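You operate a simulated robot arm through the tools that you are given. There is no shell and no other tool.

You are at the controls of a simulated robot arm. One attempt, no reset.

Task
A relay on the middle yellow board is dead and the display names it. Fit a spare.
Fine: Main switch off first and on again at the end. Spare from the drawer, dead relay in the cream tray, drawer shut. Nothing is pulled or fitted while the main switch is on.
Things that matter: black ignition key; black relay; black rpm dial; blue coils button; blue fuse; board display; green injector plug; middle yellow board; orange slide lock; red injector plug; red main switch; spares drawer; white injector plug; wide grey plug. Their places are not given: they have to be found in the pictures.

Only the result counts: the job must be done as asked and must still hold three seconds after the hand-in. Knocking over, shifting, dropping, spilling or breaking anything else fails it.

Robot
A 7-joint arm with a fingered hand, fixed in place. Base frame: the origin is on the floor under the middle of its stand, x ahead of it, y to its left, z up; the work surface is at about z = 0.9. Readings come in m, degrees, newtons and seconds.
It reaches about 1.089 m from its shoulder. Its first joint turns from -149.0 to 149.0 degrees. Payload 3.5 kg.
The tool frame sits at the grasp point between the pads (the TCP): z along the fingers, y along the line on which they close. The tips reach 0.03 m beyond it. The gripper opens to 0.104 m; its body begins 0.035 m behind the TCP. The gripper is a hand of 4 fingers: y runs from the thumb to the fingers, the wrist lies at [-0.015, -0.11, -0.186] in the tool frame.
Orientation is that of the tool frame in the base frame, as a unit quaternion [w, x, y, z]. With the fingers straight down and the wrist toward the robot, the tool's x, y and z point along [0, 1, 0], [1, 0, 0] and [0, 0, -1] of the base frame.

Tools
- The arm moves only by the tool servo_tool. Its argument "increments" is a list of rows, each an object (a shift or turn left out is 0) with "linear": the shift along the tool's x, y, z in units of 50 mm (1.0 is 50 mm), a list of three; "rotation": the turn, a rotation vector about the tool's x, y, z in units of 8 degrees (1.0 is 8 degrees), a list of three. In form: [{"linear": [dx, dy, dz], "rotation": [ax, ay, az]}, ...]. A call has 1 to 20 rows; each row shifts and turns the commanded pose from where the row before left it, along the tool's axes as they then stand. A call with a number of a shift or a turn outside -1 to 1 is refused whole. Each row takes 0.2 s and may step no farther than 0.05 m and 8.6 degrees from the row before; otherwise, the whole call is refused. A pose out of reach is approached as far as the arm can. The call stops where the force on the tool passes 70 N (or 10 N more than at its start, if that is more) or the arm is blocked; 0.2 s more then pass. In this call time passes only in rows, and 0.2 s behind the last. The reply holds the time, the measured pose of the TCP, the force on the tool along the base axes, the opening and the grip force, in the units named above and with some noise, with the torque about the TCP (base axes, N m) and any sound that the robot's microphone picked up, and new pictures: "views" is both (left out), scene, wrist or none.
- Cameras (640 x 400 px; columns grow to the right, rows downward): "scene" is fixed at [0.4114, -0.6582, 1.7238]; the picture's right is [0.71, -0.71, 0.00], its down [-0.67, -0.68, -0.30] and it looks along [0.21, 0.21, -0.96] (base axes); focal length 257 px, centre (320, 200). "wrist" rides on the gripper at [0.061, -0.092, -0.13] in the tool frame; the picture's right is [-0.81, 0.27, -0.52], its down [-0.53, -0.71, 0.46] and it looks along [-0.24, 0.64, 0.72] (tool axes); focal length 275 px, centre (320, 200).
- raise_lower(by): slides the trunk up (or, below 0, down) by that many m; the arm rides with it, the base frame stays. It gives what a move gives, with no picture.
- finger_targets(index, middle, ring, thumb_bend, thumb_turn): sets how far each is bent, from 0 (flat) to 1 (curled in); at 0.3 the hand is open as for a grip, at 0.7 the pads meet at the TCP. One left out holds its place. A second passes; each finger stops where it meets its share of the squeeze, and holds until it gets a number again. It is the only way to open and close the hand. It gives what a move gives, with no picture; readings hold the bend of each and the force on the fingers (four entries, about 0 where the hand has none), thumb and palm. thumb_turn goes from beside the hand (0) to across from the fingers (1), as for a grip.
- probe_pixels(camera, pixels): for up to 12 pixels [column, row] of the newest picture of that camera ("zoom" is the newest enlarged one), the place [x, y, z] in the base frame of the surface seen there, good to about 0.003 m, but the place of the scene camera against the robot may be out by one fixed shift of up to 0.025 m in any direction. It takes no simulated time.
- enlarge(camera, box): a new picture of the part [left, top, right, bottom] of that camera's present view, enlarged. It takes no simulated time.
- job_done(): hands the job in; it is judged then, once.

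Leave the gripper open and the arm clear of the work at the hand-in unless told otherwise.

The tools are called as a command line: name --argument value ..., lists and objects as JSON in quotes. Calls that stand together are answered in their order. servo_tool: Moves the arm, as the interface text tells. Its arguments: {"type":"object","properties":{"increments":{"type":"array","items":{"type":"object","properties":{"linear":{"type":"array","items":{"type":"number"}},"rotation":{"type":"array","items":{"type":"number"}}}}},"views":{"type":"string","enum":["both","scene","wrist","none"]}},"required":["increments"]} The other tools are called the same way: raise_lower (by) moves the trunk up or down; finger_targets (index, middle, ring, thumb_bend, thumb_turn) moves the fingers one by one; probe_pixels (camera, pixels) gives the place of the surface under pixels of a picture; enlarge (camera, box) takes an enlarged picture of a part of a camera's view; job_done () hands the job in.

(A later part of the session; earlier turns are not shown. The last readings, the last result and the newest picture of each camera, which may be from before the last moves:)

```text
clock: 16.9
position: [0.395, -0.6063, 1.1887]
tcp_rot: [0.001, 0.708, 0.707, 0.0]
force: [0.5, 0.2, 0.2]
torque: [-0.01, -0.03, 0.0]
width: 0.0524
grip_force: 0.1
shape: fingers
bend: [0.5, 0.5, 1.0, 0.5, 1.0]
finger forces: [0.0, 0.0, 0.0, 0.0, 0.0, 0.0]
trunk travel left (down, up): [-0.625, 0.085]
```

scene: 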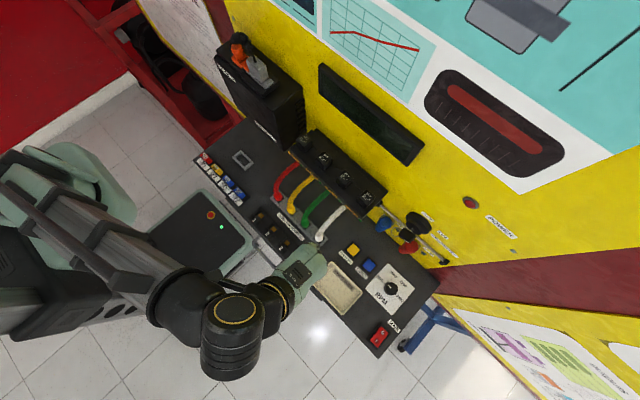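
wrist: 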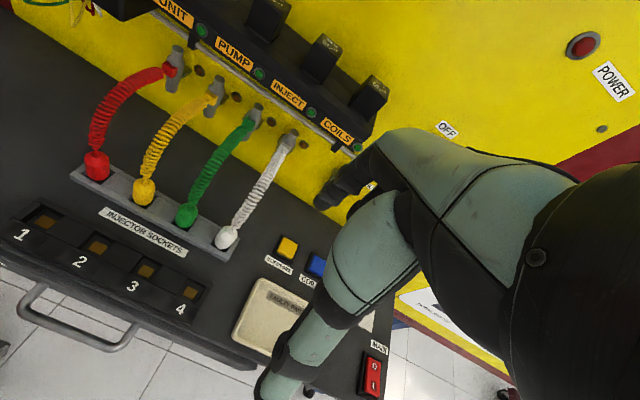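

Fingers are pre-shaped (opening 52 mm). Now I move up to near (0.47, −0.40, 1.32) to view the UNIT relay from close.

servo_tool --increments '[{"linear": [0.687, 0.26, -0.433]}, {"linear": [0.687, 0.26, -0.433]}, {"linear": [0.687, 0.26, -0.433]}, {"linear": [0.687, 0.26, -0.433]}, {"linear": [0.687, 0.26, -0.433]}, {"linear": [0.687, 0.26, -0.433]}]' --views "both"

enlarge --camera "wrist" --box '[180, 130, 440, 330]'

```text
clock: 18.3
position: [0.4703, -0.3956, 1.3144]
tcp_rot: [0.0, 0.709, 0.706, -0.001]
force: [0.5, -0.5, -0.4]
torque: [0.03, 0.0, 0.01]
width: 0.0524
grip_force: 0.0
shape: fingers
bend: [0.5, 0.5, 1.0, 0.5, 1.0]
finger forces: [0.1, 0.1, 0.0, 0.0, 0.1, 0.0]
trunk travel left (down, up): [-0.625, 0.085]
```

scene: 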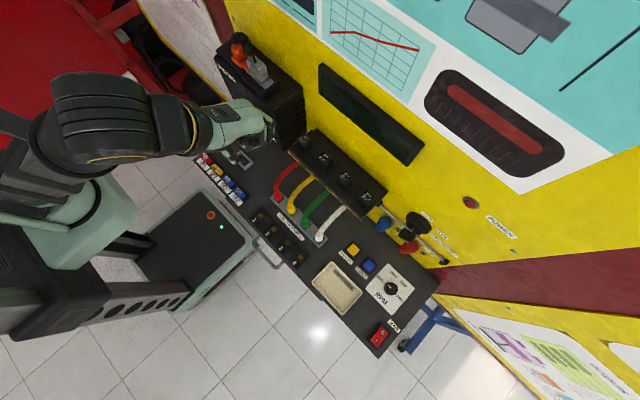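
wrist: 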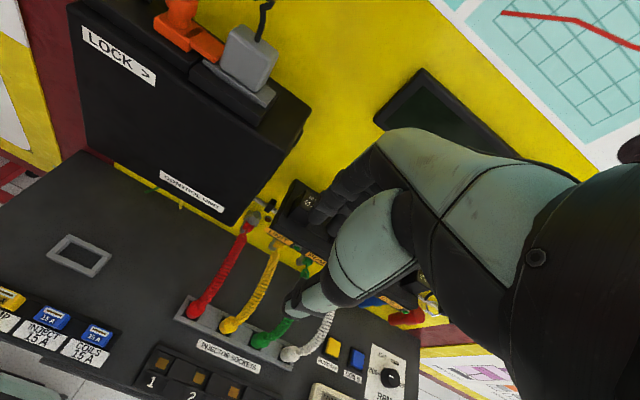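

```text
2.00 times, centred on (310, 230) of wrist
```

zoom: 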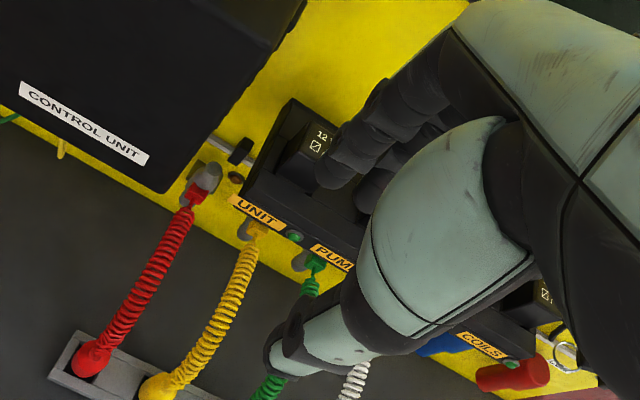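

I probe the index/middle/thumb tips and the UNIT relay again for alignment.

probe_pixels --camera "zoom" --pixels '[[322, 175], [330, 165], [345, 150], [335, 185], [365, 195], [385, 115], [275, 350], [285, 365], [275, 335], [310, 345], [400, 90], [320, 345]]'

probe_pixels --camera "zoom" --pixels '[[318, 122], [330, 128], [300, 145], [310, 165], [285, 155], [250, 140], [265, 60], [255, 90], [235, 110], [205, 175], [240, 150], [295, 110]]'

```text
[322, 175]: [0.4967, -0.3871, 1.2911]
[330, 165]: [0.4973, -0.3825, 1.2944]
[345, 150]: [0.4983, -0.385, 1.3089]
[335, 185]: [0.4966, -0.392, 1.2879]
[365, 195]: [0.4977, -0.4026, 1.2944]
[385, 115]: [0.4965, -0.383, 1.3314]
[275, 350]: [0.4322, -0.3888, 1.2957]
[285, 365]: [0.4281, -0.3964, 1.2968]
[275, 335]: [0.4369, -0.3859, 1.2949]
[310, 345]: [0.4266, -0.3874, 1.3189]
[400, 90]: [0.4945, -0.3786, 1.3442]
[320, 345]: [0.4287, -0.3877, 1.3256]
```

```text
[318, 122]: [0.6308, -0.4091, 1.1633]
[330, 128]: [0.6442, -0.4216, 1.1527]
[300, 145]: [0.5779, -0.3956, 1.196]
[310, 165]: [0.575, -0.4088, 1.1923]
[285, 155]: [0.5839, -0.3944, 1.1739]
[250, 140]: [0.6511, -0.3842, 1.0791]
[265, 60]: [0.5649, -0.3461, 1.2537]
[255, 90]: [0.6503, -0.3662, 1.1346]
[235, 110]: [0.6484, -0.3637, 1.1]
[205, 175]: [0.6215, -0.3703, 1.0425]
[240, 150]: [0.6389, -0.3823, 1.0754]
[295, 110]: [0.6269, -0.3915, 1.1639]
```

Index and middle straddle tool x≈−0.0015 with inner faces at tool y≈+0.0265 and tips 27 mm beyond the TCP. UNIT relay centre is about (0.585, −0.408), top 1.196, block top 1.164, wall at 0.648. I move over the relay with tips still above its top (TCP z 1.24).

servo_tool --increments '[{"linear": [-0.083, 0.765, 0.3]}, {"linear": [-0.083, 0.765, 0.3]}, {"linear": [-0.083, 0.765, 0.3]}, {"linear": [0, 0, 0.58]}]' --views "both"

enlarge --camera "wrist" --box '[200, 100, 440, 330]'

enlarge --camera "scene" --box '[240, 80, 400, 220]'

```text
clock: 19.3
position: [0.5875, -0.4123, 1.2436]
tcp_rot: [0.002, 0.707, 0.707, -0.001]
force: [0.9, -0.4, -0.9]
torque: [0.0, 0.0, 0.01]
width: 0.0524
grip_force: 0.1
shape: fingers
bend: [0.5, 0.5, 1.0, 0.5, 1.0]
finger forces: [0.0, 0.1, 0.1, 0.0, 0.0, 0.0]
trunk travel left (down, up): [-0.625, 0.085]
```

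scene: 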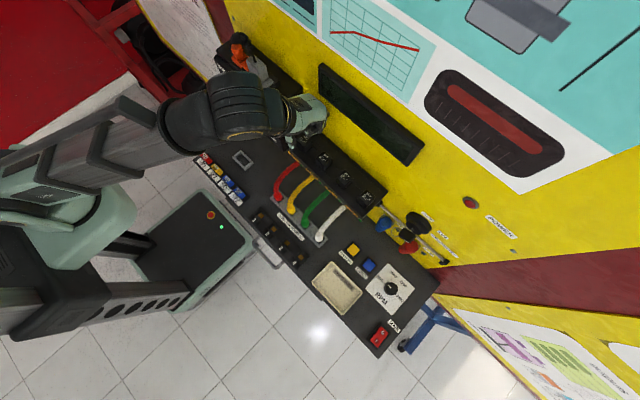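
wrist: 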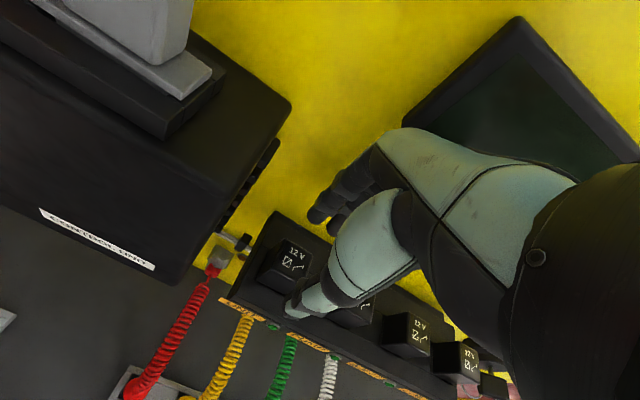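

```text
1.74 times, centred on (320, 215) of wrist
```

zoom: 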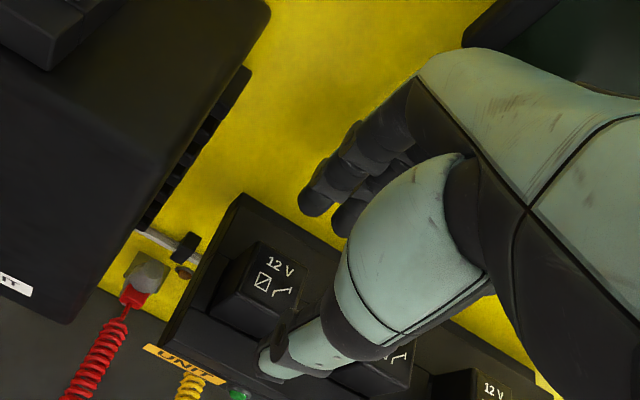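

```text
2.86 times, centred on (320, 150) of scene
```

zoom: 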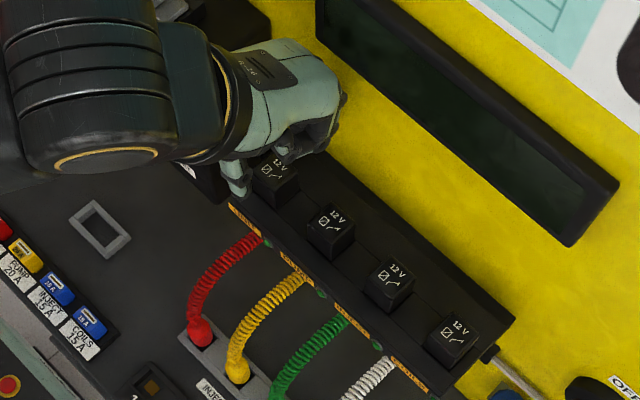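

Check relay 1 and fingertips positions once more from this closer view.

probe_pixels --camera "wrist" --pixels '[[285, 240], [310, 250], [262, 262], [295, 285], [288, 258], [265, 275], [318, 218], [322, 205], [335, 225], [290, 305], [300, 312], [300, 300]]'

```text
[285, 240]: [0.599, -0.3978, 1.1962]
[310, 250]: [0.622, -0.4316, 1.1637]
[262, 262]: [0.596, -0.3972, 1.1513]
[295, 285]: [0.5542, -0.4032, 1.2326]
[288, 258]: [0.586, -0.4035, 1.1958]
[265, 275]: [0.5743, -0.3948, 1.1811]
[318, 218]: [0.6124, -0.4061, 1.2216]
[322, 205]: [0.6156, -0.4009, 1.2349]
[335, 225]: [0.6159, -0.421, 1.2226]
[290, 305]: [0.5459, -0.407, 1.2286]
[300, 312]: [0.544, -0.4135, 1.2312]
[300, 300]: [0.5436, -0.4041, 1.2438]
```

Relay spans about x 0.572–0.600, y −0.395…−0.422; finger inner face at x≈0.612, thumb inner at ≈0.556: it will straddle the relay. Small correction and descend 46 mm.

servo_tool --increments '[{"linear": [0.08, -0.03, 0.3]}, {"linear": [0, 0, 0.3]}, {"linear": [0, 0, 0.2]}, {"linear": [0, 0, 0.12]}]' --views "both"

enlarge --camera "wrist" --box '[200, 100, 440, 330]'

enlarge --camera "scene" --box '[260, 90, 380, 190]'

```text
clock: 20.3
position: [0.5849, -0.4087, 1.198]
tcp_rot: [0.003, 0.708, 0.706, 0.0]
force: [2.5, 0.3, 12.9]
torque: [-0.09, -0.5, 0.03]
width: 0.0522
grip_force: 6.1
shape: fingers
bend: [0.5, 0.48, 1.0, 0.5, 1.0]
finger forces: [0.0, 12.7, 0.0, 0.0, 0.0, 0.0]
trunk travel left (down, up): [-0.625, 0.085]
```

scene: 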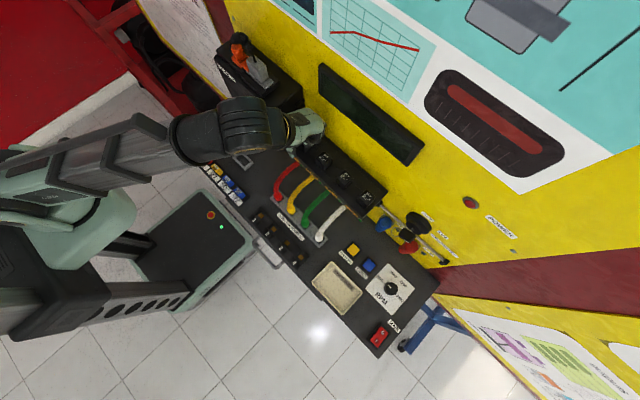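
wrist: 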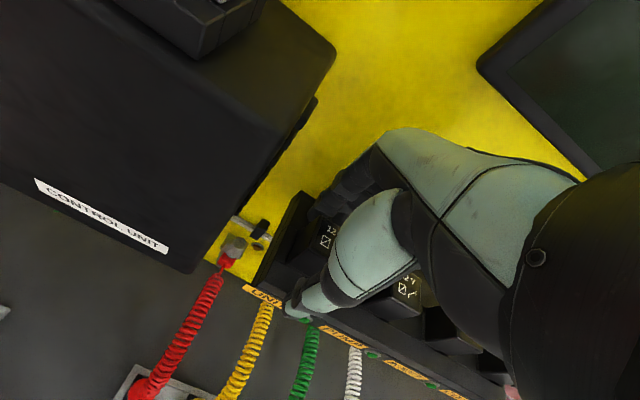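

```text
1.74 times, centred on (320, 215) of wrist
```

zoom: 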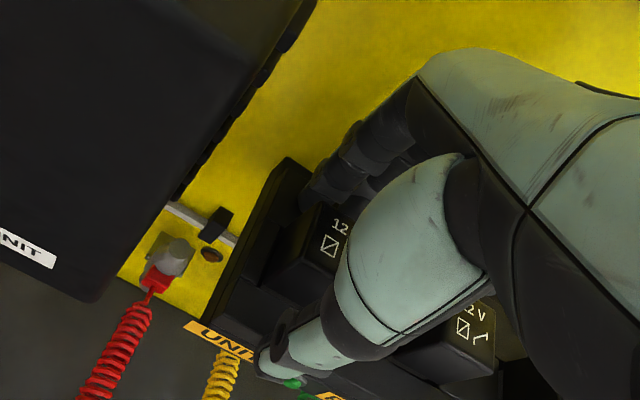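

```text
4.00 times, centred on (320, 140) of scene
```

zoom: 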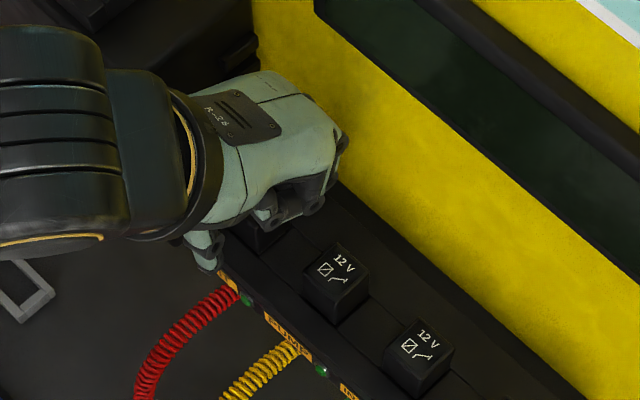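

The middle fingertip touches the block top (12.7 N). I raise 5 mm, then close index, middle and thumb on the relay.

servo_tool --increments '[{"linear": [0, 0, -0.1]}]' --views "none"

finger_targets --index 0.57 --middle 0.57 --thumb_bend 0.57

```text
clock: 20.7
position: [0.585, -0.4085, 1.2005]
tcp_rot: [0.001, 0.708, 0.706, 0.0]
force: [0.0, 0.5, -0.1]
torque: [0.01, -0.02, 0.02]
width: 0.0527
grip_force: 0.0
shape: fingers
bend: [0.5, 0.5, 1.0, 0.5, 1.0]
finger forces: [0.0, 0.0, 0.1, 0.1, 0.0, 0.0]
trunk travel left (down, up): [-0.625, 0.085]
```

```text
clock: 21.7
position: [0.584, -0.4093, 1.2022]
tcp_rot: [0.0, 0.708, 0.706, 0.0]
force: [-0.9, -0.5, -1.4]
torque: [0.0, 0.01, 0.01]
width: 0.0369
grip_force: 0.0
shape: fingers
bend: [0.56, 0.56, 1.0, 0.56, 1.0]
finger forces: [0.0, 0.0, 0.0, 0.0, 0.0, 0.1]
trunk travel left (down, up): [-0.625, 0.085]
```

No contact yet at 37 mm opening. I close the rest of the way; fingers will stop at their squeeze.

finger_targets --index 0.72 --middle 0.72 --thumb_bend 0.72

```text
clock: 22.7
position: [0.585, -0.4089, 1.2023]
tcp_rot: [0.0, 0.708, 0.707, -0.001]
force: [8.4, -0.3, 1.3]
torque: [-0.03, -0.31, 0.03]
width: 0.0236
grip_force: 15.8
shape: fingers
bend: [0.6, 0.63, 1.0, 0.62, 1.0]
finger forces: [9.5, 10.2, 0.1, 0.0, 10.8, 0.1]
trunk travel left (down, up): [-0.625, 0.085]
```

The relay is gripped (index 9.5 N, middle 10.2 N, thumb 10.8 N). Pull straight up in small steps and look.

servo_tool --increments '[{"linear": [0, 0, -0.08]}, {"linear": [0, 0, -0.08]}, {"linear": [0, 0, -0.08]}]' --views "both"

enlarge --camera "wrist" --box '[200, 100, 440, 330]'

enlarge --camera "scene" --box '[260, 90, 380, 190]'

```text
clock: 23.5
position: [0.5833, -0.4095, 1.2143]
tcp_rot: [0.001, 0.708, 0.707, -0.001]
force: [-0.2, -0.3, -0.9]
torque: [0.01, 0.02, 0.0]
width: 0.0236
grip_force: 13.8
shape: fingers
bend: [0.61, 0.64, 1.0, 0.61, 1.0]
finger forces: [6.9, 6.9, 0.0, 0.1, 13.8, 0.0]
trunk travel left (down, up): [-0.625, 0.085]
```

scene: 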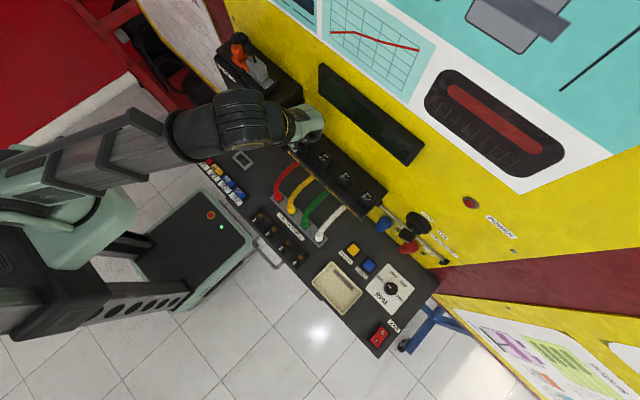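
wrist: 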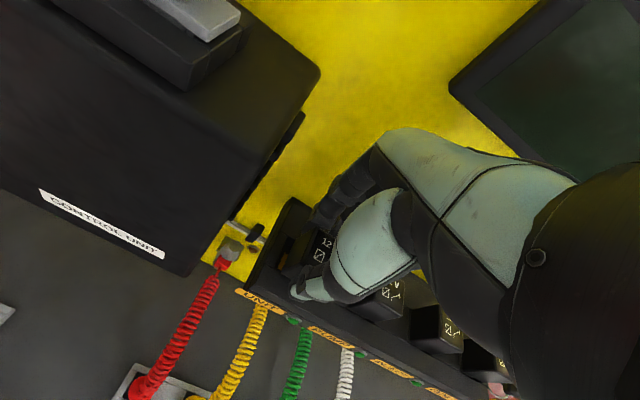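

```text
1.74 times, centred on (320, 215) of wrist
```

zoom: 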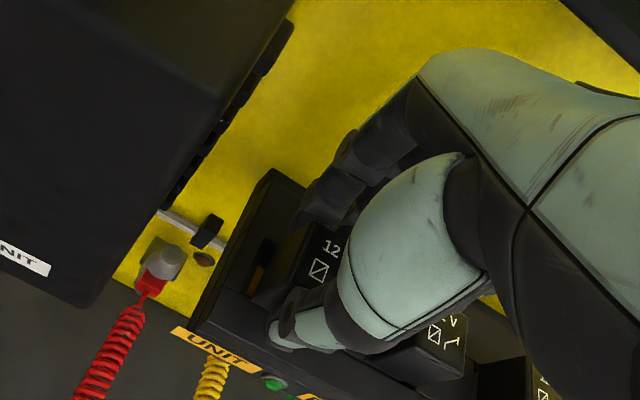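

```text
4.00 times, centred on (320, 140) of scene
```

zoom: 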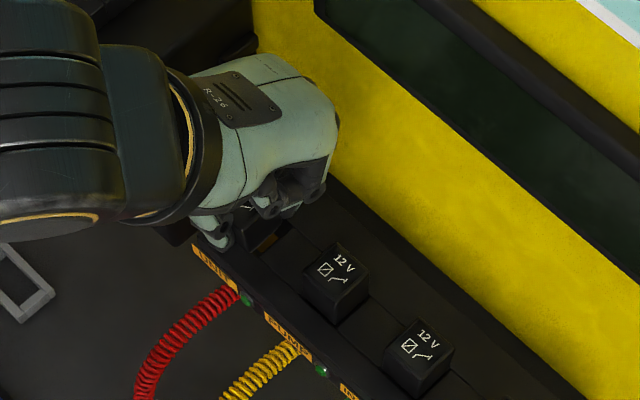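

The relay is out of the socket (empty socket visible, grip balanced 13.8 N). I raise it, carry it above the cream tray centre (0.417, −0.70) and look.

servo_tool --increments '[{"linear": [0, 0, -0.8]}, {"linear": [0, 0, -0.8]}, {"linear": [-0.83, -0.469, 0]}, {"linear": [-0.83, -0.469, 0]}, {"linear": [-0.83, -0.469, 0]}, {"linear": [-0.83, -0.469, 0]}, {"linear": [-0.83, -0.469, 0]}, {"linear": [-0.83, -0.469, 0]}, {"linear": [-0.83, -0.469, 0]}, {"linear": [0, 0, 0.9]}, {"linear": [0, 0, 0.9]}, {"linear": [0, 0, 0.9]}, {"linear": [0, 0, 0.9]}, {"linear": [0, 0, 0.9]}]' --views "both"

enlarge --camera "wrist" --box '[200, 140, 440, 400]'

enlarge --camera "scene" --box '[280, 100, 400, 210]'

```text
clock: 26.5
position: [0.4226, -0.7017, 1.0733]
tcp_rot: [0.001, 0.708, 0.707, -0.001]
force: [0.1, 0.2, 0.1]
torque: [-0.01, -0.02, -0.02]
width: 0.0235
grip_force: 13.7
shape: fingers
bend: [0.61, 0.64, 1.0, 0.61, 1.0]
finger forces: [6.8, 6.6, 0.1, 0.0, 13.7, 0.0]
trunk travel left (down, up): [-0.625, 0.085]
```

scene: 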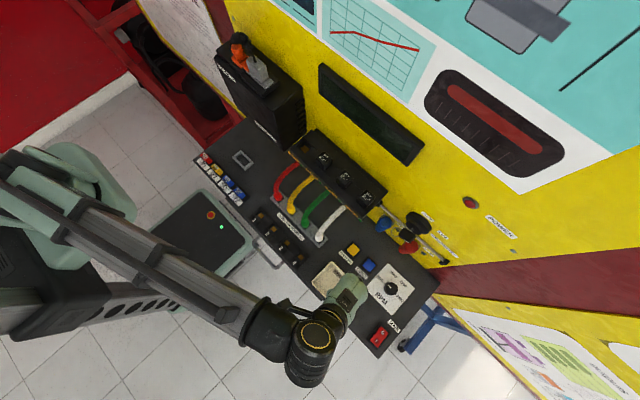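
wrist: 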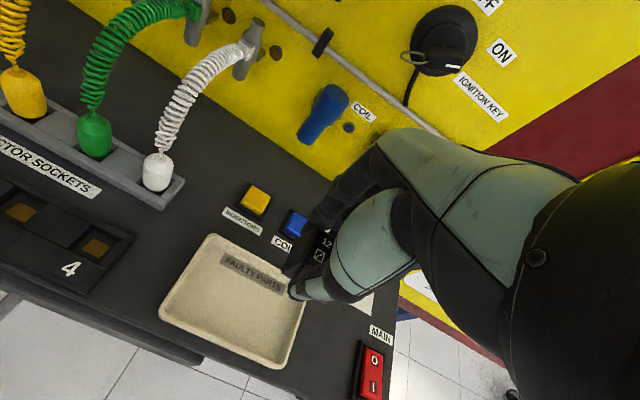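

```text
1.54 times, centred on (320, 270) of wrist
```

zoom: 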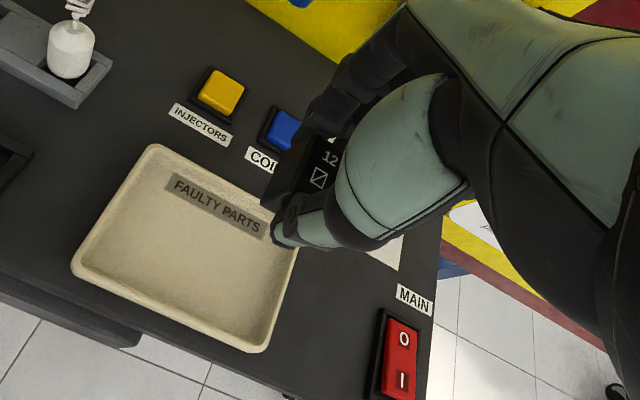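

```text
3.64 times, centred on (340, 155) of scene
```

zoom: 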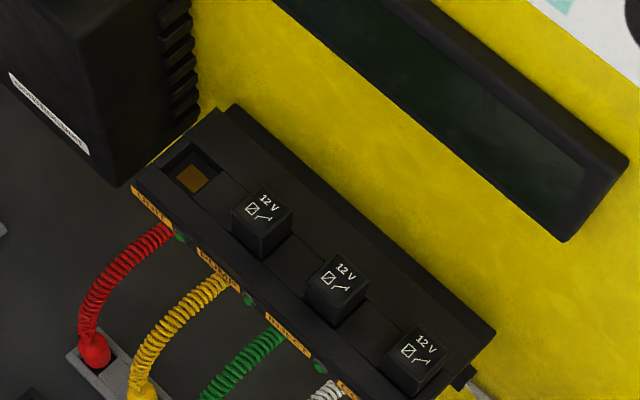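

The UNIT socket is empty now. I probe the tray corners and floor from here.

probe_pixels --camera "wrist" --pixels '[[212, 238], [300, 290], [282, 362], [165, 312], [230, 300], [270, 310], [250, 330], [280, 300], [215, 285], [302, 265], [313, 240], [322, 255]]'

```text
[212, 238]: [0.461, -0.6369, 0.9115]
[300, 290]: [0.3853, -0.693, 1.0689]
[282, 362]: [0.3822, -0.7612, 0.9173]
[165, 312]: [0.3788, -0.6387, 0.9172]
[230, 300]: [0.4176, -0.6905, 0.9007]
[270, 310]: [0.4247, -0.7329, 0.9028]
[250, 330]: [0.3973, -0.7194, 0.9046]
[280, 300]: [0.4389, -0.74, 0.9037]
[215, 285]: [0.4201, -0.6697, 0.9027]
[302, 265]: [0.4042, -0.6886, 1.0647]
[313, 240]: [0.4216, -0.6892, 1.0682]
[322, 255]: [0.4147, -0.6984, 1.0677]
```

Tray spans x 0.379–0.461, y −0.637…−0.762, floor z 0.903. The relay is over its middle. Lower 0.095 m and then probe down in small steps.

servo_tool --increments '[{"linear": [0, 0, 0.95]}, {"linear": [0, 0, 0.95]}]' --views "wrist"

enlarge --camera "wrist" --box '[200, 140, 440, 400]'

enlarge --camera "scene" --box '[290, 240, 410, 350]'

```text
clock: 27.1
position: [0.4205, -0.6994, 0.9778]
tcp_rot: [0.002, 0.708, 0.707, 0.0]
force: [0.1, -0.3, -1.1]
torque: [0.03, 0.0, 0.01]
width: 0.0233
grip_force: 13.9
shape: fingers
bend: [0.61, 0.64, 1.0, 0.61, 1.0]
finger forces: [6.9, 6.4, 0.1, 0.1, 13.8, 0.1]
trunk travel left (down, up): [-0.625, 0.085]
```

wrist: 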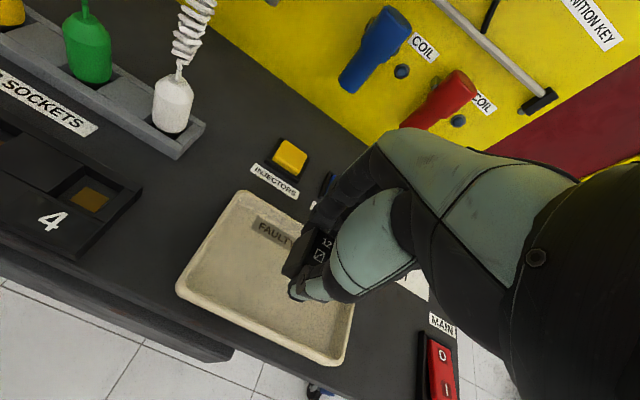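

```text
1.54 times, centred on (320, 270) of wrist
```

zoom: 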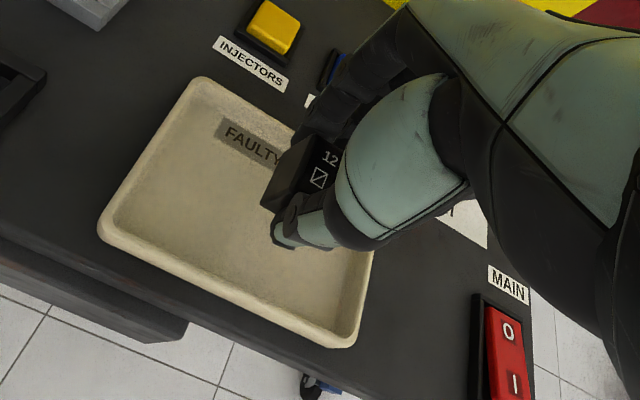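

```text
3.64 times, centred on (350, 295) of scene
```

zoom: 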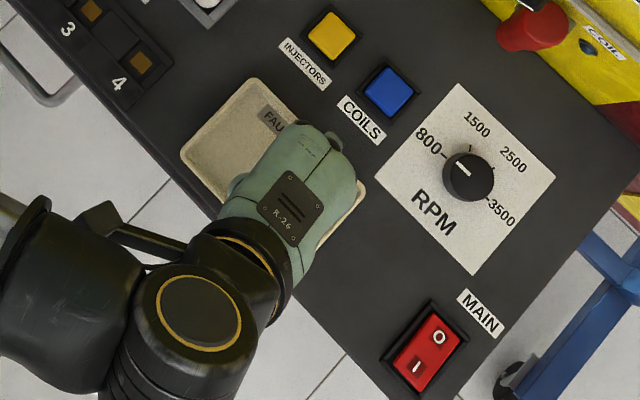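

The relay hangs above the tray floor. I step down gently.

servo_tool --increments '[{"linear": [0, 0, 0.2]}, {"linear": [0, 0, 0.1]}]' --views "none"

servo_tool --increments '[{"linear": [0, 0, 0.08]}]' --views "none"

servo_tool --increments '[{"linear": [0, 0, 0.08]}]' --views "wrist"

```text
clock: 27.7
position: [0.4224, -0.701, 0.9609]
tcp_rot: [0.0, 0.708, 0.707, -0.001]
force: [-0.2, 0.9, -0.8]
torque: [0.02, 0.0, 0.0]
width: 0.0236
grip_force: 14.1
shape: fingers
bend: [0.61, 0.64, 1.0, 0.61, 1.0]
finger forces: [6.9, 6.6, 0.0, 0.0, 13.9, 0.0]
trunk travel left (down, up): [-0.625, 0.085]
```

```text
clock: 28.1
position: [0.4212, -0.6999, 0.9571]
tcp_rot: [0.0, 0.708, 0.707, 0.0]
force: [-0.4, -0.2, -0.5]
torque: [0.0, 0.02, 0.03]
width: 0.0234
grip_force: 13.5
shape: fingers
bend: [0.61, 0.64, 1.0, 0.61, 1.0]
finger forces: [7.0, 6.5, 0.2, 0.0, 13.8, 0.1]
trunk travel left (down, up): [-0.625, 0.085]
```

```text
clock: 28.5
position: [0.4218, -0.6999, 0.9528]
tcp_rot: [0.002, 0.707, 0.707, -0.001]
force: [0.7, 0.1, 2.5]
torque: [-0.03, -0.01, 0.03]
width: 0.0232
grip_force: 14.2
shape: fingers
bend: [0.71, 0.64, 1.0, 0.61, 1.0]
finger forces: [7.1, 6.9, 0.0, 0.0, 13.8, 0.0]
trunk travel left (down, up): [-0.625, 0.085]
```

wrist: 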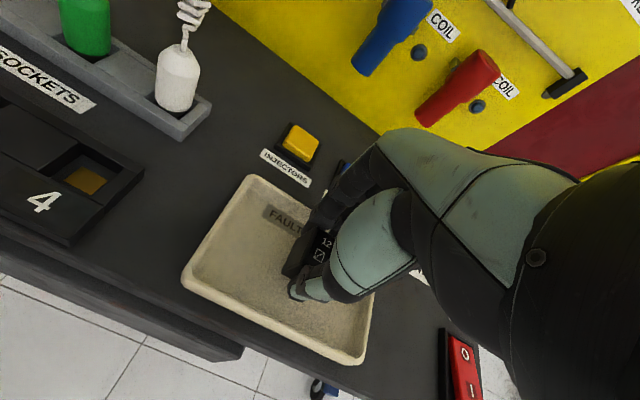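

Contact with the tray floor (2.5 N). Release by opening slightly.

finger_targets --index 0.54 --middle 0.54 --thumb_bend 0.52

servo_tool --increments '[{"linear": [0, 0, -0.1]}, {"linear": [0, 0, -0.3]}, {"linear": [0, 0, -0.8]}]' --views "both"

enlarge --camera "wrist" --box '[200, 140, 440, 400]'

```text
clock: 29.5
position: [0.4217, -0.7, 0.9529]
tcp_rot: [0.001, 0.708, 0.706, 0.0]
force: [-0.1, -0.4, -0.3]
torque: [0.01, 0.01, 0.0]
width: 0.0437
grip_force: 0.0
shape: fingers
bend: [0.54, 0.54, 1.0, 0.52, 1.0]
finger forces: [0.0, 0.1, 0.1, 0.0, 0.0, 0.0]
trunk travel left (down, up): [-0.625, 0.085]
```

```text
clock: 30.3
position: [0.4218, -0.7, 1.0131]
tcp_rot: [0.001, 0.708, 0.706, 0.0]
force: [0.2, 0.2, -0.4]
torque: [0.03, 0.0, 0.01]
width: 0.0436
grip_force: 0.0
shape: fingers
bend: [0.54, 0.54, 1.0, 0.52, 1.0]
finger forces: [0.1, 0.0, 0.0, 0.0, 0.0, 0.0]
trunk travel left (down, up): [-0.625, 0.085]
```

scene: 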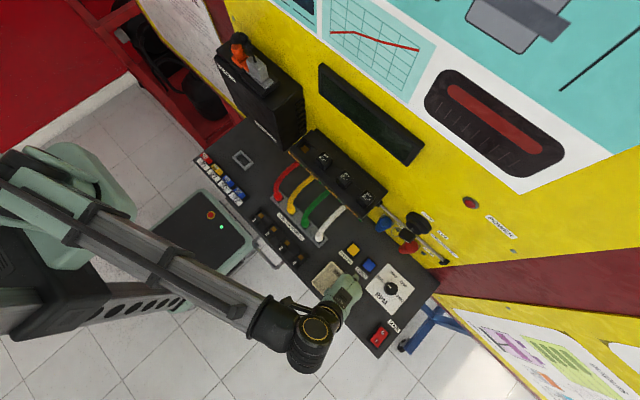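
wrist: 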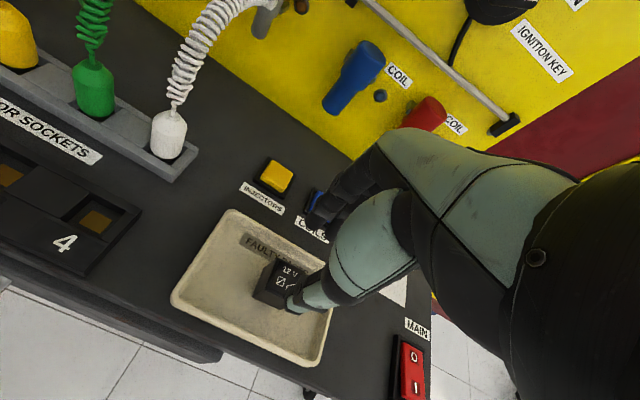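

```text
1.54 times, centred on (320, 270) of wrist
```

zoom: 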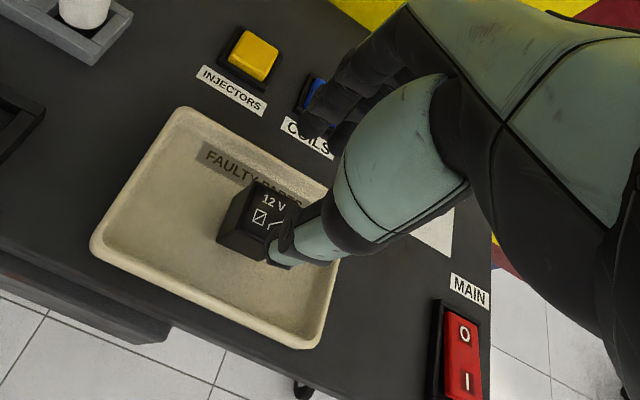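

The dead relay stands in the cream tray. Next, the drawer: I raise and move back to view the handle, below the 1–4 sockets.

servo_tool --increments '[{"linear": [0, 0, -1]}, {"linear": [0, 0, -1]}, {"linear": [0.833, -0.467, -0.133]}, {"linear": [0.833, -0.467, -0.133]}, {"linear": [0.833, -0.467, -0.133]}, {"linear": [0.833, -0.467, -0.133]}, {"linear": [0.833, -0.467, -0.133]}, {"linear": [0.833, -0.467, -0.133]}]' --views "both"

enlarge --camera "scene" --box '[290, 240, 410, 350]'

```text
clock: 32.1
position: [0.2828, -0.4507, 1.1486]
tcp_rot: [0.002, 0.707, 0.707, -0.002]
force: [0.3, -0.8, -0.1]
torque: [-0.01, -0.01, -0.03]
width: 0.0435
grip_force: 0.1
shape: fingers
bend: [0.54, 0.54, 1.0, 0.52, 1.0]
finger forces: [0.0, 0.1, 0.1, 0.0, 0.1, 0.1]
trunk travel left (down, up): [-0.625, 0.085]
```

scene: 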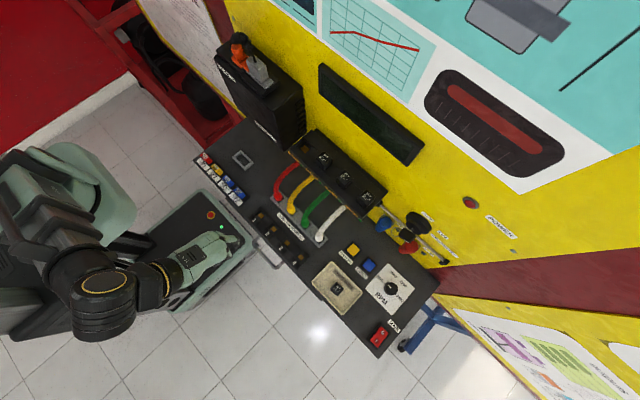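
wrist: 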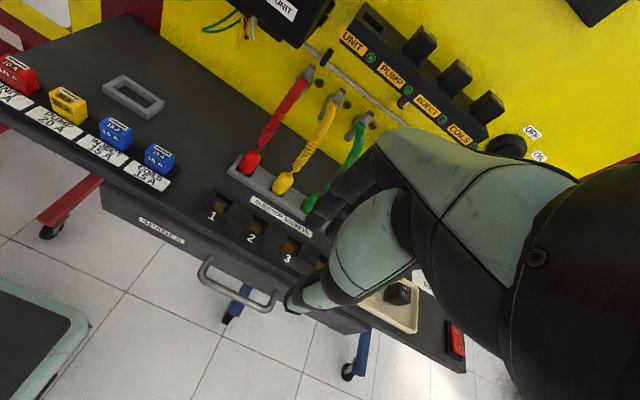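

```text
3.64 times, centred on (350, 295) of scene
```

zoom: 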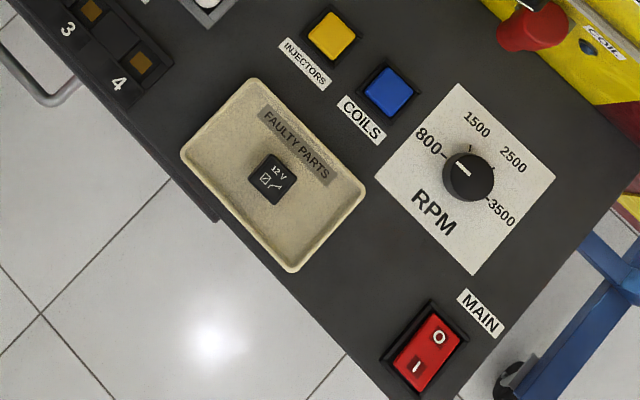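

The dead relay sits in the tray. The drawer front is labelled SPARES (wrist 160,230), with a grey bar handle from about (205,268) to (275,303). Probe these.

enlarge --camera "wrist" --box '[90, 180, 330, 340]'

probe_pixels --camera "zoom" --pixels '[[300, 220], [310, 255], [350, 275], [400, 300], [440, 318], [475, 330], [480, 315], [300, 230], [315, 218], [250, 190], [130, 95], [40, 50]]'

probe_pixels --camera "wrist" --pixels '[[108, 195], [110, 218], [150, 215], [150, 240], [320, 300], [360, 325], [200, 240], [230, 250], [130, 205], [250, 280], [290, 270], [60, 165]]'

```text
2.50 times, centred on (210, 260) of wrist
```

zoom: 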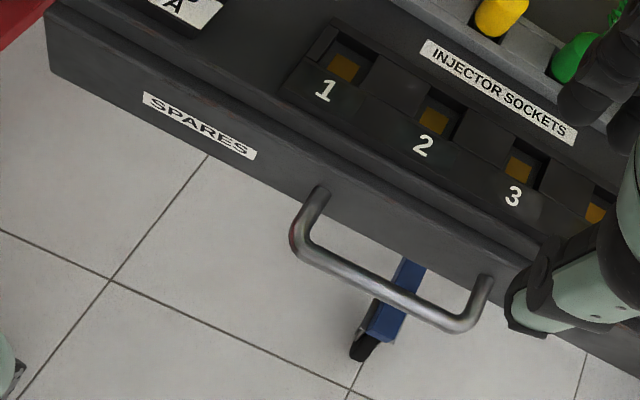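

```text
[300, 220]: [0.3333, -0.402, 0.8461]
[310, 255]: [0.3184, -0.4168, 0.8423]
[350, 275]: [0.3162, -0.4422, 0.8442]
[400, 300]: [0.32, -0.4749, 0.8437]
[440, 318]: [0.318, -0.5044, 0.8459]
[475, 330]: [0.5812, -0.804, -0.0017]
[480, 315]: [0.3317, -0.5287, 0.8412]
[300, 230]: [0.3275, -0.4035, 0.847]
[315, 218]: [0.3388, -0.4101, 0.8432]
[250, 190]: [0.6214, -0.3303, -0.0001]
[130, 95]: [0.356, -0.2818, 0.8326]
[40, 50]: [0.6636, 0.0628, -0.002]
```

```text
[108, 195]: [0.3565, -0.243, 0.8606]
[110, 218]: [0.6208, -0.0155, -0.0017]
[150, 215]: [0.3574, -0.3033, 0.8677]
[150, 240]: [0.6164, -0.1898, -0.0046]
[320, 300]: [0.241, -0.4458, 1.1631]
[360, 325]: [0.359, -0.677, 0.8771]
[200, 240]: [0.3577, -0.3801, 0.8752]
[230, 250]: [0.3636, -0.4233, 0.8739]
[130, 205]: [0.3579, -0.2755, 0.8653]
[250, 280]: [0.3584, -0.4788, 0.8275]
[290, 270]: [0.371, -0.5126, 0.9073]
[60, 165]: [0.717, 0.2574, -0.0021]
```

Drawer face is at x≈0.357 (z 0.82–0.875); the handle bar runs along y from −0.405 to −0.525 at x≈0.318, z≈0.84. I narrow the fingers and move down in front of the handle at TCP (0.30, −0.467, 0.95) to check.

finger_targets --index 0.56 --middle 0.56 --thumb_bend 0.5

servo_tool --increments '[{"linear": [-0.16, 0.17, 0.9]}, {"linear": [-0.16, 0.17, 0.9]}, {"linear": [0, 0, 1]}, {"linear": [0, 0, 0.9]}]' --views "both"

enlarge --camera "wrist" --box '[180, 120, 440, 330]'

```text
clock: 33.1
position: [0.2813, -0.4519, 1.1483]
tcp_rot: [0.001, 0.708, 0.706, -0.001]
force: [0.1, -0.1, 0.0]
torque: [-0.02, 0.02, 0.0]
width: 0.044
grip_force: 0.1
shape: fingers
bend: [0.56, 0.56, 1.0, 0.5, 1.0]
finger forces: [0.1, 0.0, 0.1, 0.1, 0.0, 0.0]
trunk travel left (down, up): [-0.625, 0.085]
```

```text
clock: 34.1
position: [0.296, -0.4672, 0.9619]
tcp_rot: [0.0, 0.707, 0.707, -0.001]
force: [0.3, -0.8, -0.7]
torque: [0.01, 0.01, -0.02]
width: 0.0443
grip_force: 0.0
shape: fingers
bend: [0.56, 0.56, 1.0, 0.5, 1.0]
finger forces: [0.0, 0.1, 0.0, 0.1, 0.0, 0.0]
trunk travel left (down, up): [-0.625, 0.085]
```

scene: 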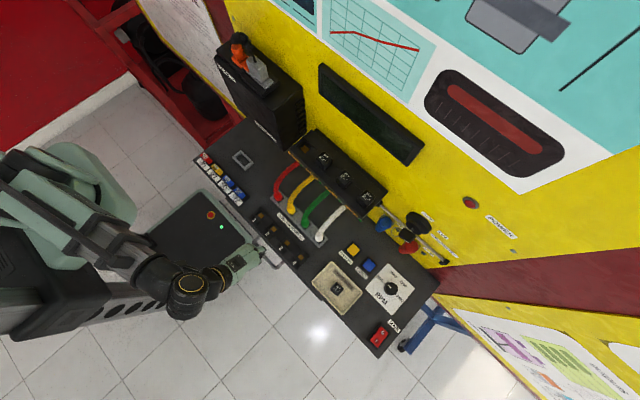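
wrist: 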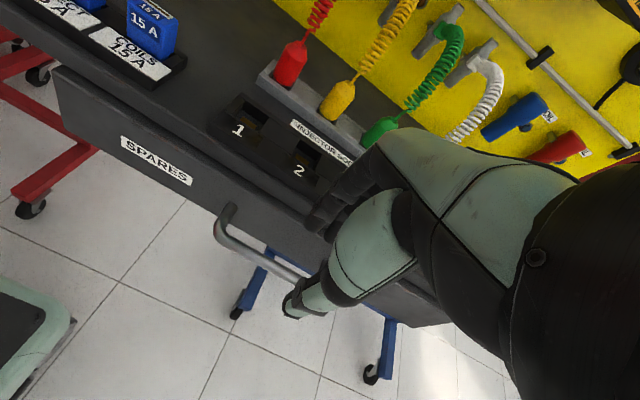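

```text
1.90 times, centred on (310, 225) of wrist
```

zoom: 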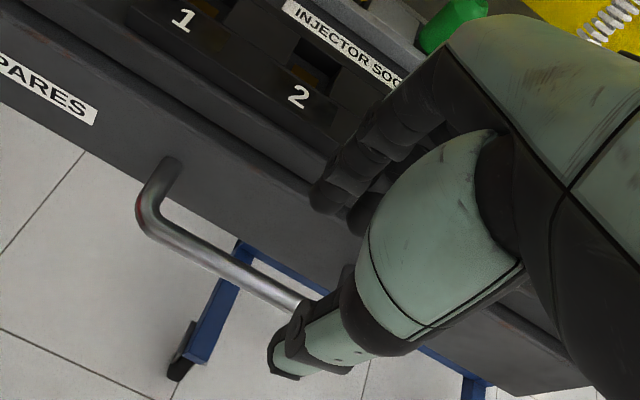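

Probe the handle bar, the drawer face, the desk edge and the fingertips from here.

probe_pixels --camera "zoom" --pixels '[[145, 215], [175, 235], [230, 268], [285, 295], [175, 165], [325, 195], [330, 180], [360, 215], [285, 350], [200, 170], [260, 240], [270, 150]]'

probe_pixels --camera "zoom" --pixels '[[100, 60], [120, 75], [130, 90], [140, 100], [150, 120], [200, 130], [300, 180], [320, 310], [300, 305], [345, 165], [240, 190], [500, 370]]'

```text
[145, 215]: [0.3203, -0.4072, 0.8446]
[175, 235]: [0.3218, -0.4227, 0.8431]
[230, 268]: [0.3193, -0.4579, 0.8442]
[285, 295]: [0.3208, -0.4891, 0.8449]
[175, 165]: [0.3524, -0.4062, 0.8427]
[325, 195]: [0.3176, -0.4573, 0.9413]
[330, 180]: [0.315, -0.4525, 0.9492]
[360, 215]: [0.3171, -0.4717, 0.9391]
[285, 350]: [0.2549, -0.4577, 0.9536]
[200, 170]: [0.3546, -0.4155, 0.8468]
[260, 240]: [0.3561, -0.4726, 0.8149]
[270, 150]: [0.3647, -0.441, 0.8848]
```

```text
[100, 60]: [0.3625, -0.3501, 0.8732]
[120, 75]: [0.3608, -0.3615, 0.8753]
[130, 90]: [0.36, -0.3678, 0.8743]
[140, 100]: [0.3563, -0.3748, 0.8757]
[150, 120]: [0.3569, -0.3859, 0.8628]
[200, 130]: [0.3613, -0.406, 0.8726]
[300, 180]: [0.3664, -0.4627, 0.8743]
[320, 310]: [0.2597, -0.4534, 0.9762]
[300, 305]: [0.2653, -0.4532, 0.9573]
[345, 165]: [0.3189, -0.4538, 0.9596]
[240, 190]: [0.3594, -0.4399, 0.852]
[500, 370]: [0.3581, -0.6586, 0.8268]
```

Bar centre ≈ (0.324, z 0.840), gap to the drawer face about 27 mm. I align so the fingers enter mid-gap (TCP x≈0.314) and descend in steps.

servo_tool --increments '[{"linear": [0, 0.36, 0.5]}, {"linear": [0, 0, 0.5]}, {"linear": [0, 0, 0.3]}]' --views "wrist"

enlarge --camera "wrist" --box '[180, 120, 440, 330]'

```text
clock: 34.9
position: [0.3148, -0.4651, 0.8998]
tcp_rot: [0.001, 0.707, 0.707, 0.0]
force: [-3.5, 0.1, 1.9]
torque: [-0.02, -0.13, 0.0]
width: 0.0439
grip_force: 1.3
shape: fingers
bend: [0.56, 0.57, 1.0, 0.5, 1.0]
finger forces: [0.1, 3.6, 0.0, 0.0, 0.1, 0.0]
trunk travel left (down, up): [-0.625, 0.085]
```

wrist: 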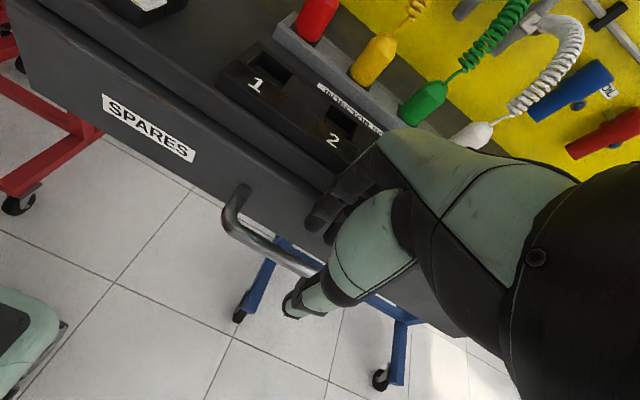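

```text
1.90 times, centred on (310, 225) of wrist
```

zoom: 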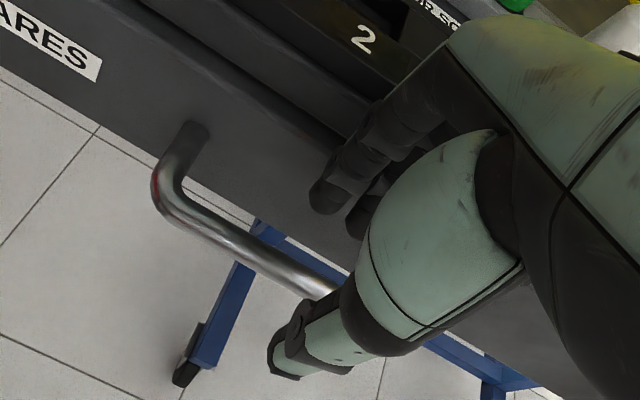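

The middle finger brushes the bench's front edge (3.6 N). I lift 30 mm, bend the middle a bit more, back off 3 mm and descend again.

servo_tool --increments '[{"linear": [0, -0.06, -0.6]}]' --views "none"

finger_targets --index 0.57 --middle 0.6

servo_tool --increments '[{"linear": [0, 0, 0.4]}, {"linear": [0, 0, 0.3]}]' --views "wrist"

enlarge --camera "wrist" --box '[180, 120, 440, 330]'

```text
clock: 35.3
position: [0.3124, -0.465, 0.9306]
tcp_rot: [0.001, 0.708, 0.707, 0.0]
force: [0.0, -0.7, 0.1]
torque: [0.01, -0.02, 0.0]
width: 0.0441
grip_force: 0.1
shape: fingers
bend: [0.56, 0.56, 1.0, 0.5, 1.0]
finger forces: [0.1, 0.0, 0.0, 0.0, 0.0, 0.0]
trunk travel left (down, up): [-0.625, 0.085]
```

```text
clock: 36.3
position: [0.3119, -0.4649, 0.9298]
tcp_rot: [0.0, 0.708, 0.706, -0.001]
force: [0.7, 0.0, 0.5]
torque: [0.0, 0.0, 0.04]
width: 0.044
grip_force: 0.1
shape: fingers
bend: [0.56, 0.6, 1.0, 0.5, 1.0]
finger forces: [0.1, 0.1, 0.0, 0.0, 0.0, 0.1]
trunk travel left (down, up): [-0.625, 0.085]
```

```text
clock: 36.9
position: [0.3131, -0.464, 0.8951]
tcp_rot: [0.002, 0.708, 0.706, 0.001]
force: [0.7, -0.6, 0.6]
torque: [-0.04, -0.02, -0.01]
width: 0.0441
grip_force: 0.1
shape: fingers
bend: [0.56, 0.6, 1.0, 0.5, 1.0]
finger forces: [0.0, 0.1, 0.0, 0.0, 0.0, 0.0]
trunk travel left (down, up): [-0.625, 0.085]
```

wrist: 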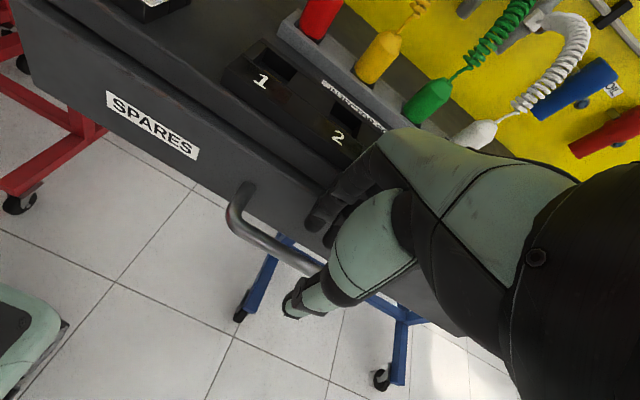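

```text
1.90 times, centred on (310, 225) of wrist
```

zoom: 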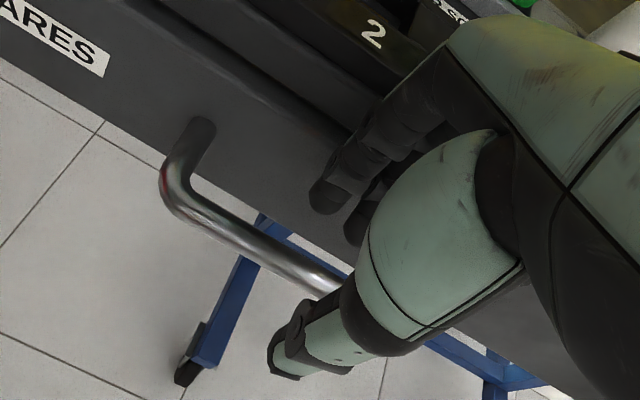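

No contact now. Descend a further 45 mm into the gap behind the bar.

servo_tool --increments '[{"linear": [0, 0, 0.3]}, {"linear": [0, 0, 0.3]}, {"linear": [0, 0, 0.3]}]' --views "wrist"

enlarge --camera "wrist" --box '[180, 120, 440, 330]'

```text
clock: 37.6
position: [0.3114, -0.4643, 0.872]
tcp_rot: [0.01, 0.711, 0.703, 0.003]
force: [-18.5, 2.5, 53.3]
torque: [-0.58, -2.57, -0.16]
width: 0.044
grip_force: 42.5
shape: fingers
bend: [0.56, 0.63, 1.0, 0.5, 1.0]
finger forces: [0.0, 84.5, 0.1, 0.0, 0.1, 0.1]
trunk travel left (down, up): [-0.625, 0.085]
stopped in row 3: the force on the tool passed its limit at 88 N (the readings are from after the stop); the commanded pose is now the measured one
```

wrist: 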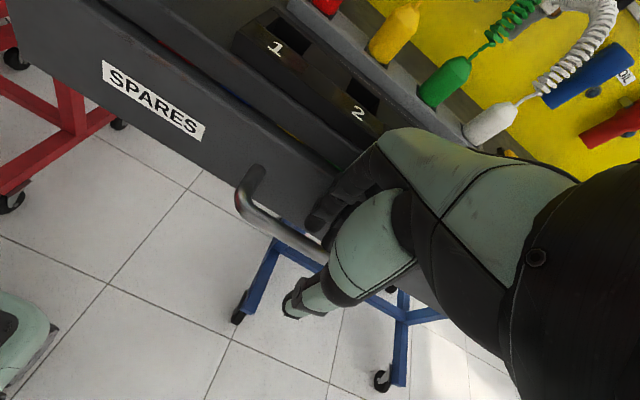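

```text
1.90 times, centred on (310, 225) of wrist
```

zoom: 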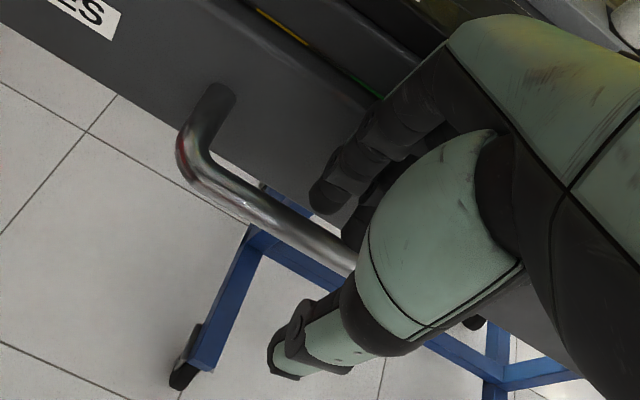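

The middle finger jammed (84 N). I lift straight away and inspect.

servo_tool --increments '[{"linear": [0, 0, -0.4]}, {"linear": [0, 0, -0.6]}]' --views "both"

enlarge --camera "wrist" --box '[100, 60, 400, 330]'

enlarge --camera "scene" --box '[200, 180, 330, 290]'

```text
clock: 38.2
position: [0.3161, -0.4653, 0.9172]
tcp_rot: [0.006, 0.709, 0.705, 0.001]
force: [-0.2, 0.5, 0.5]
torque: [-0.02, 0.03, 0.01]
width: 0.044
grip_force: 0.1
shape: fingers
bend: [0.56, 0.6, 1.0, 0.5, 1.0]
finger forces: [0.0, 0.0, 0.1, 0.1, 0.0, 0.1]
trunk travel left (down, up): [-0.625, 0.085]
```

scene: 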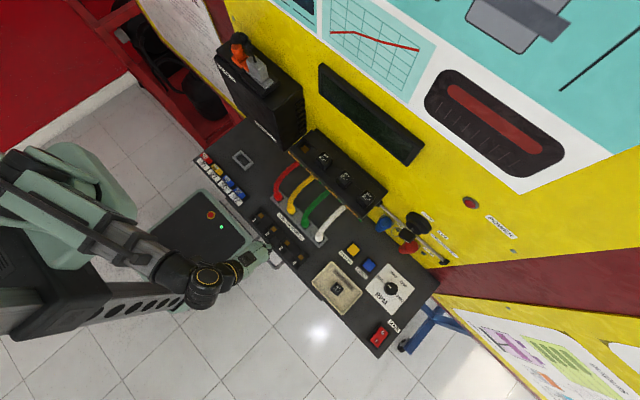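
wrist: 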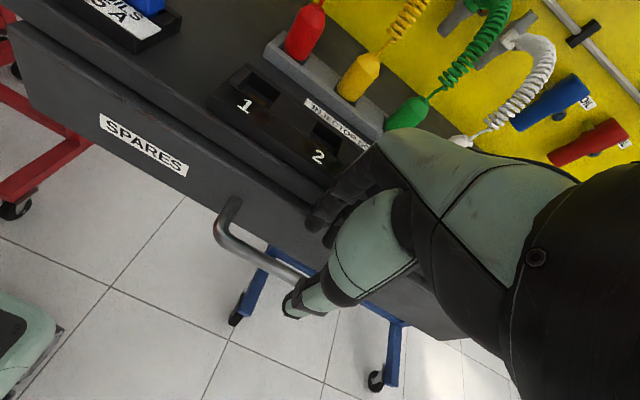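

```text
1.48 times, centred on (250, 195) of wrist
```

zoom: 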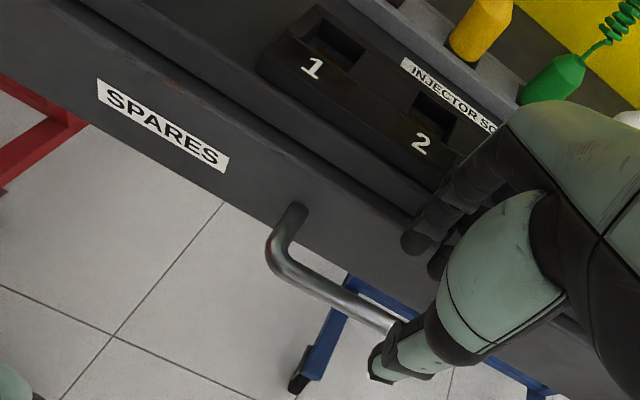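

```text
3.64 times, centred on (265, 235) of scene
```

zoom: 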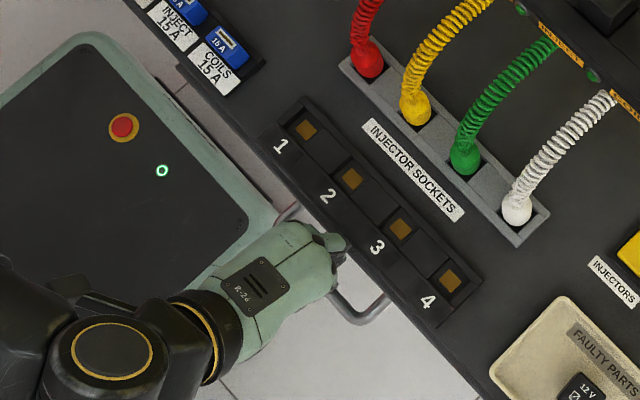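

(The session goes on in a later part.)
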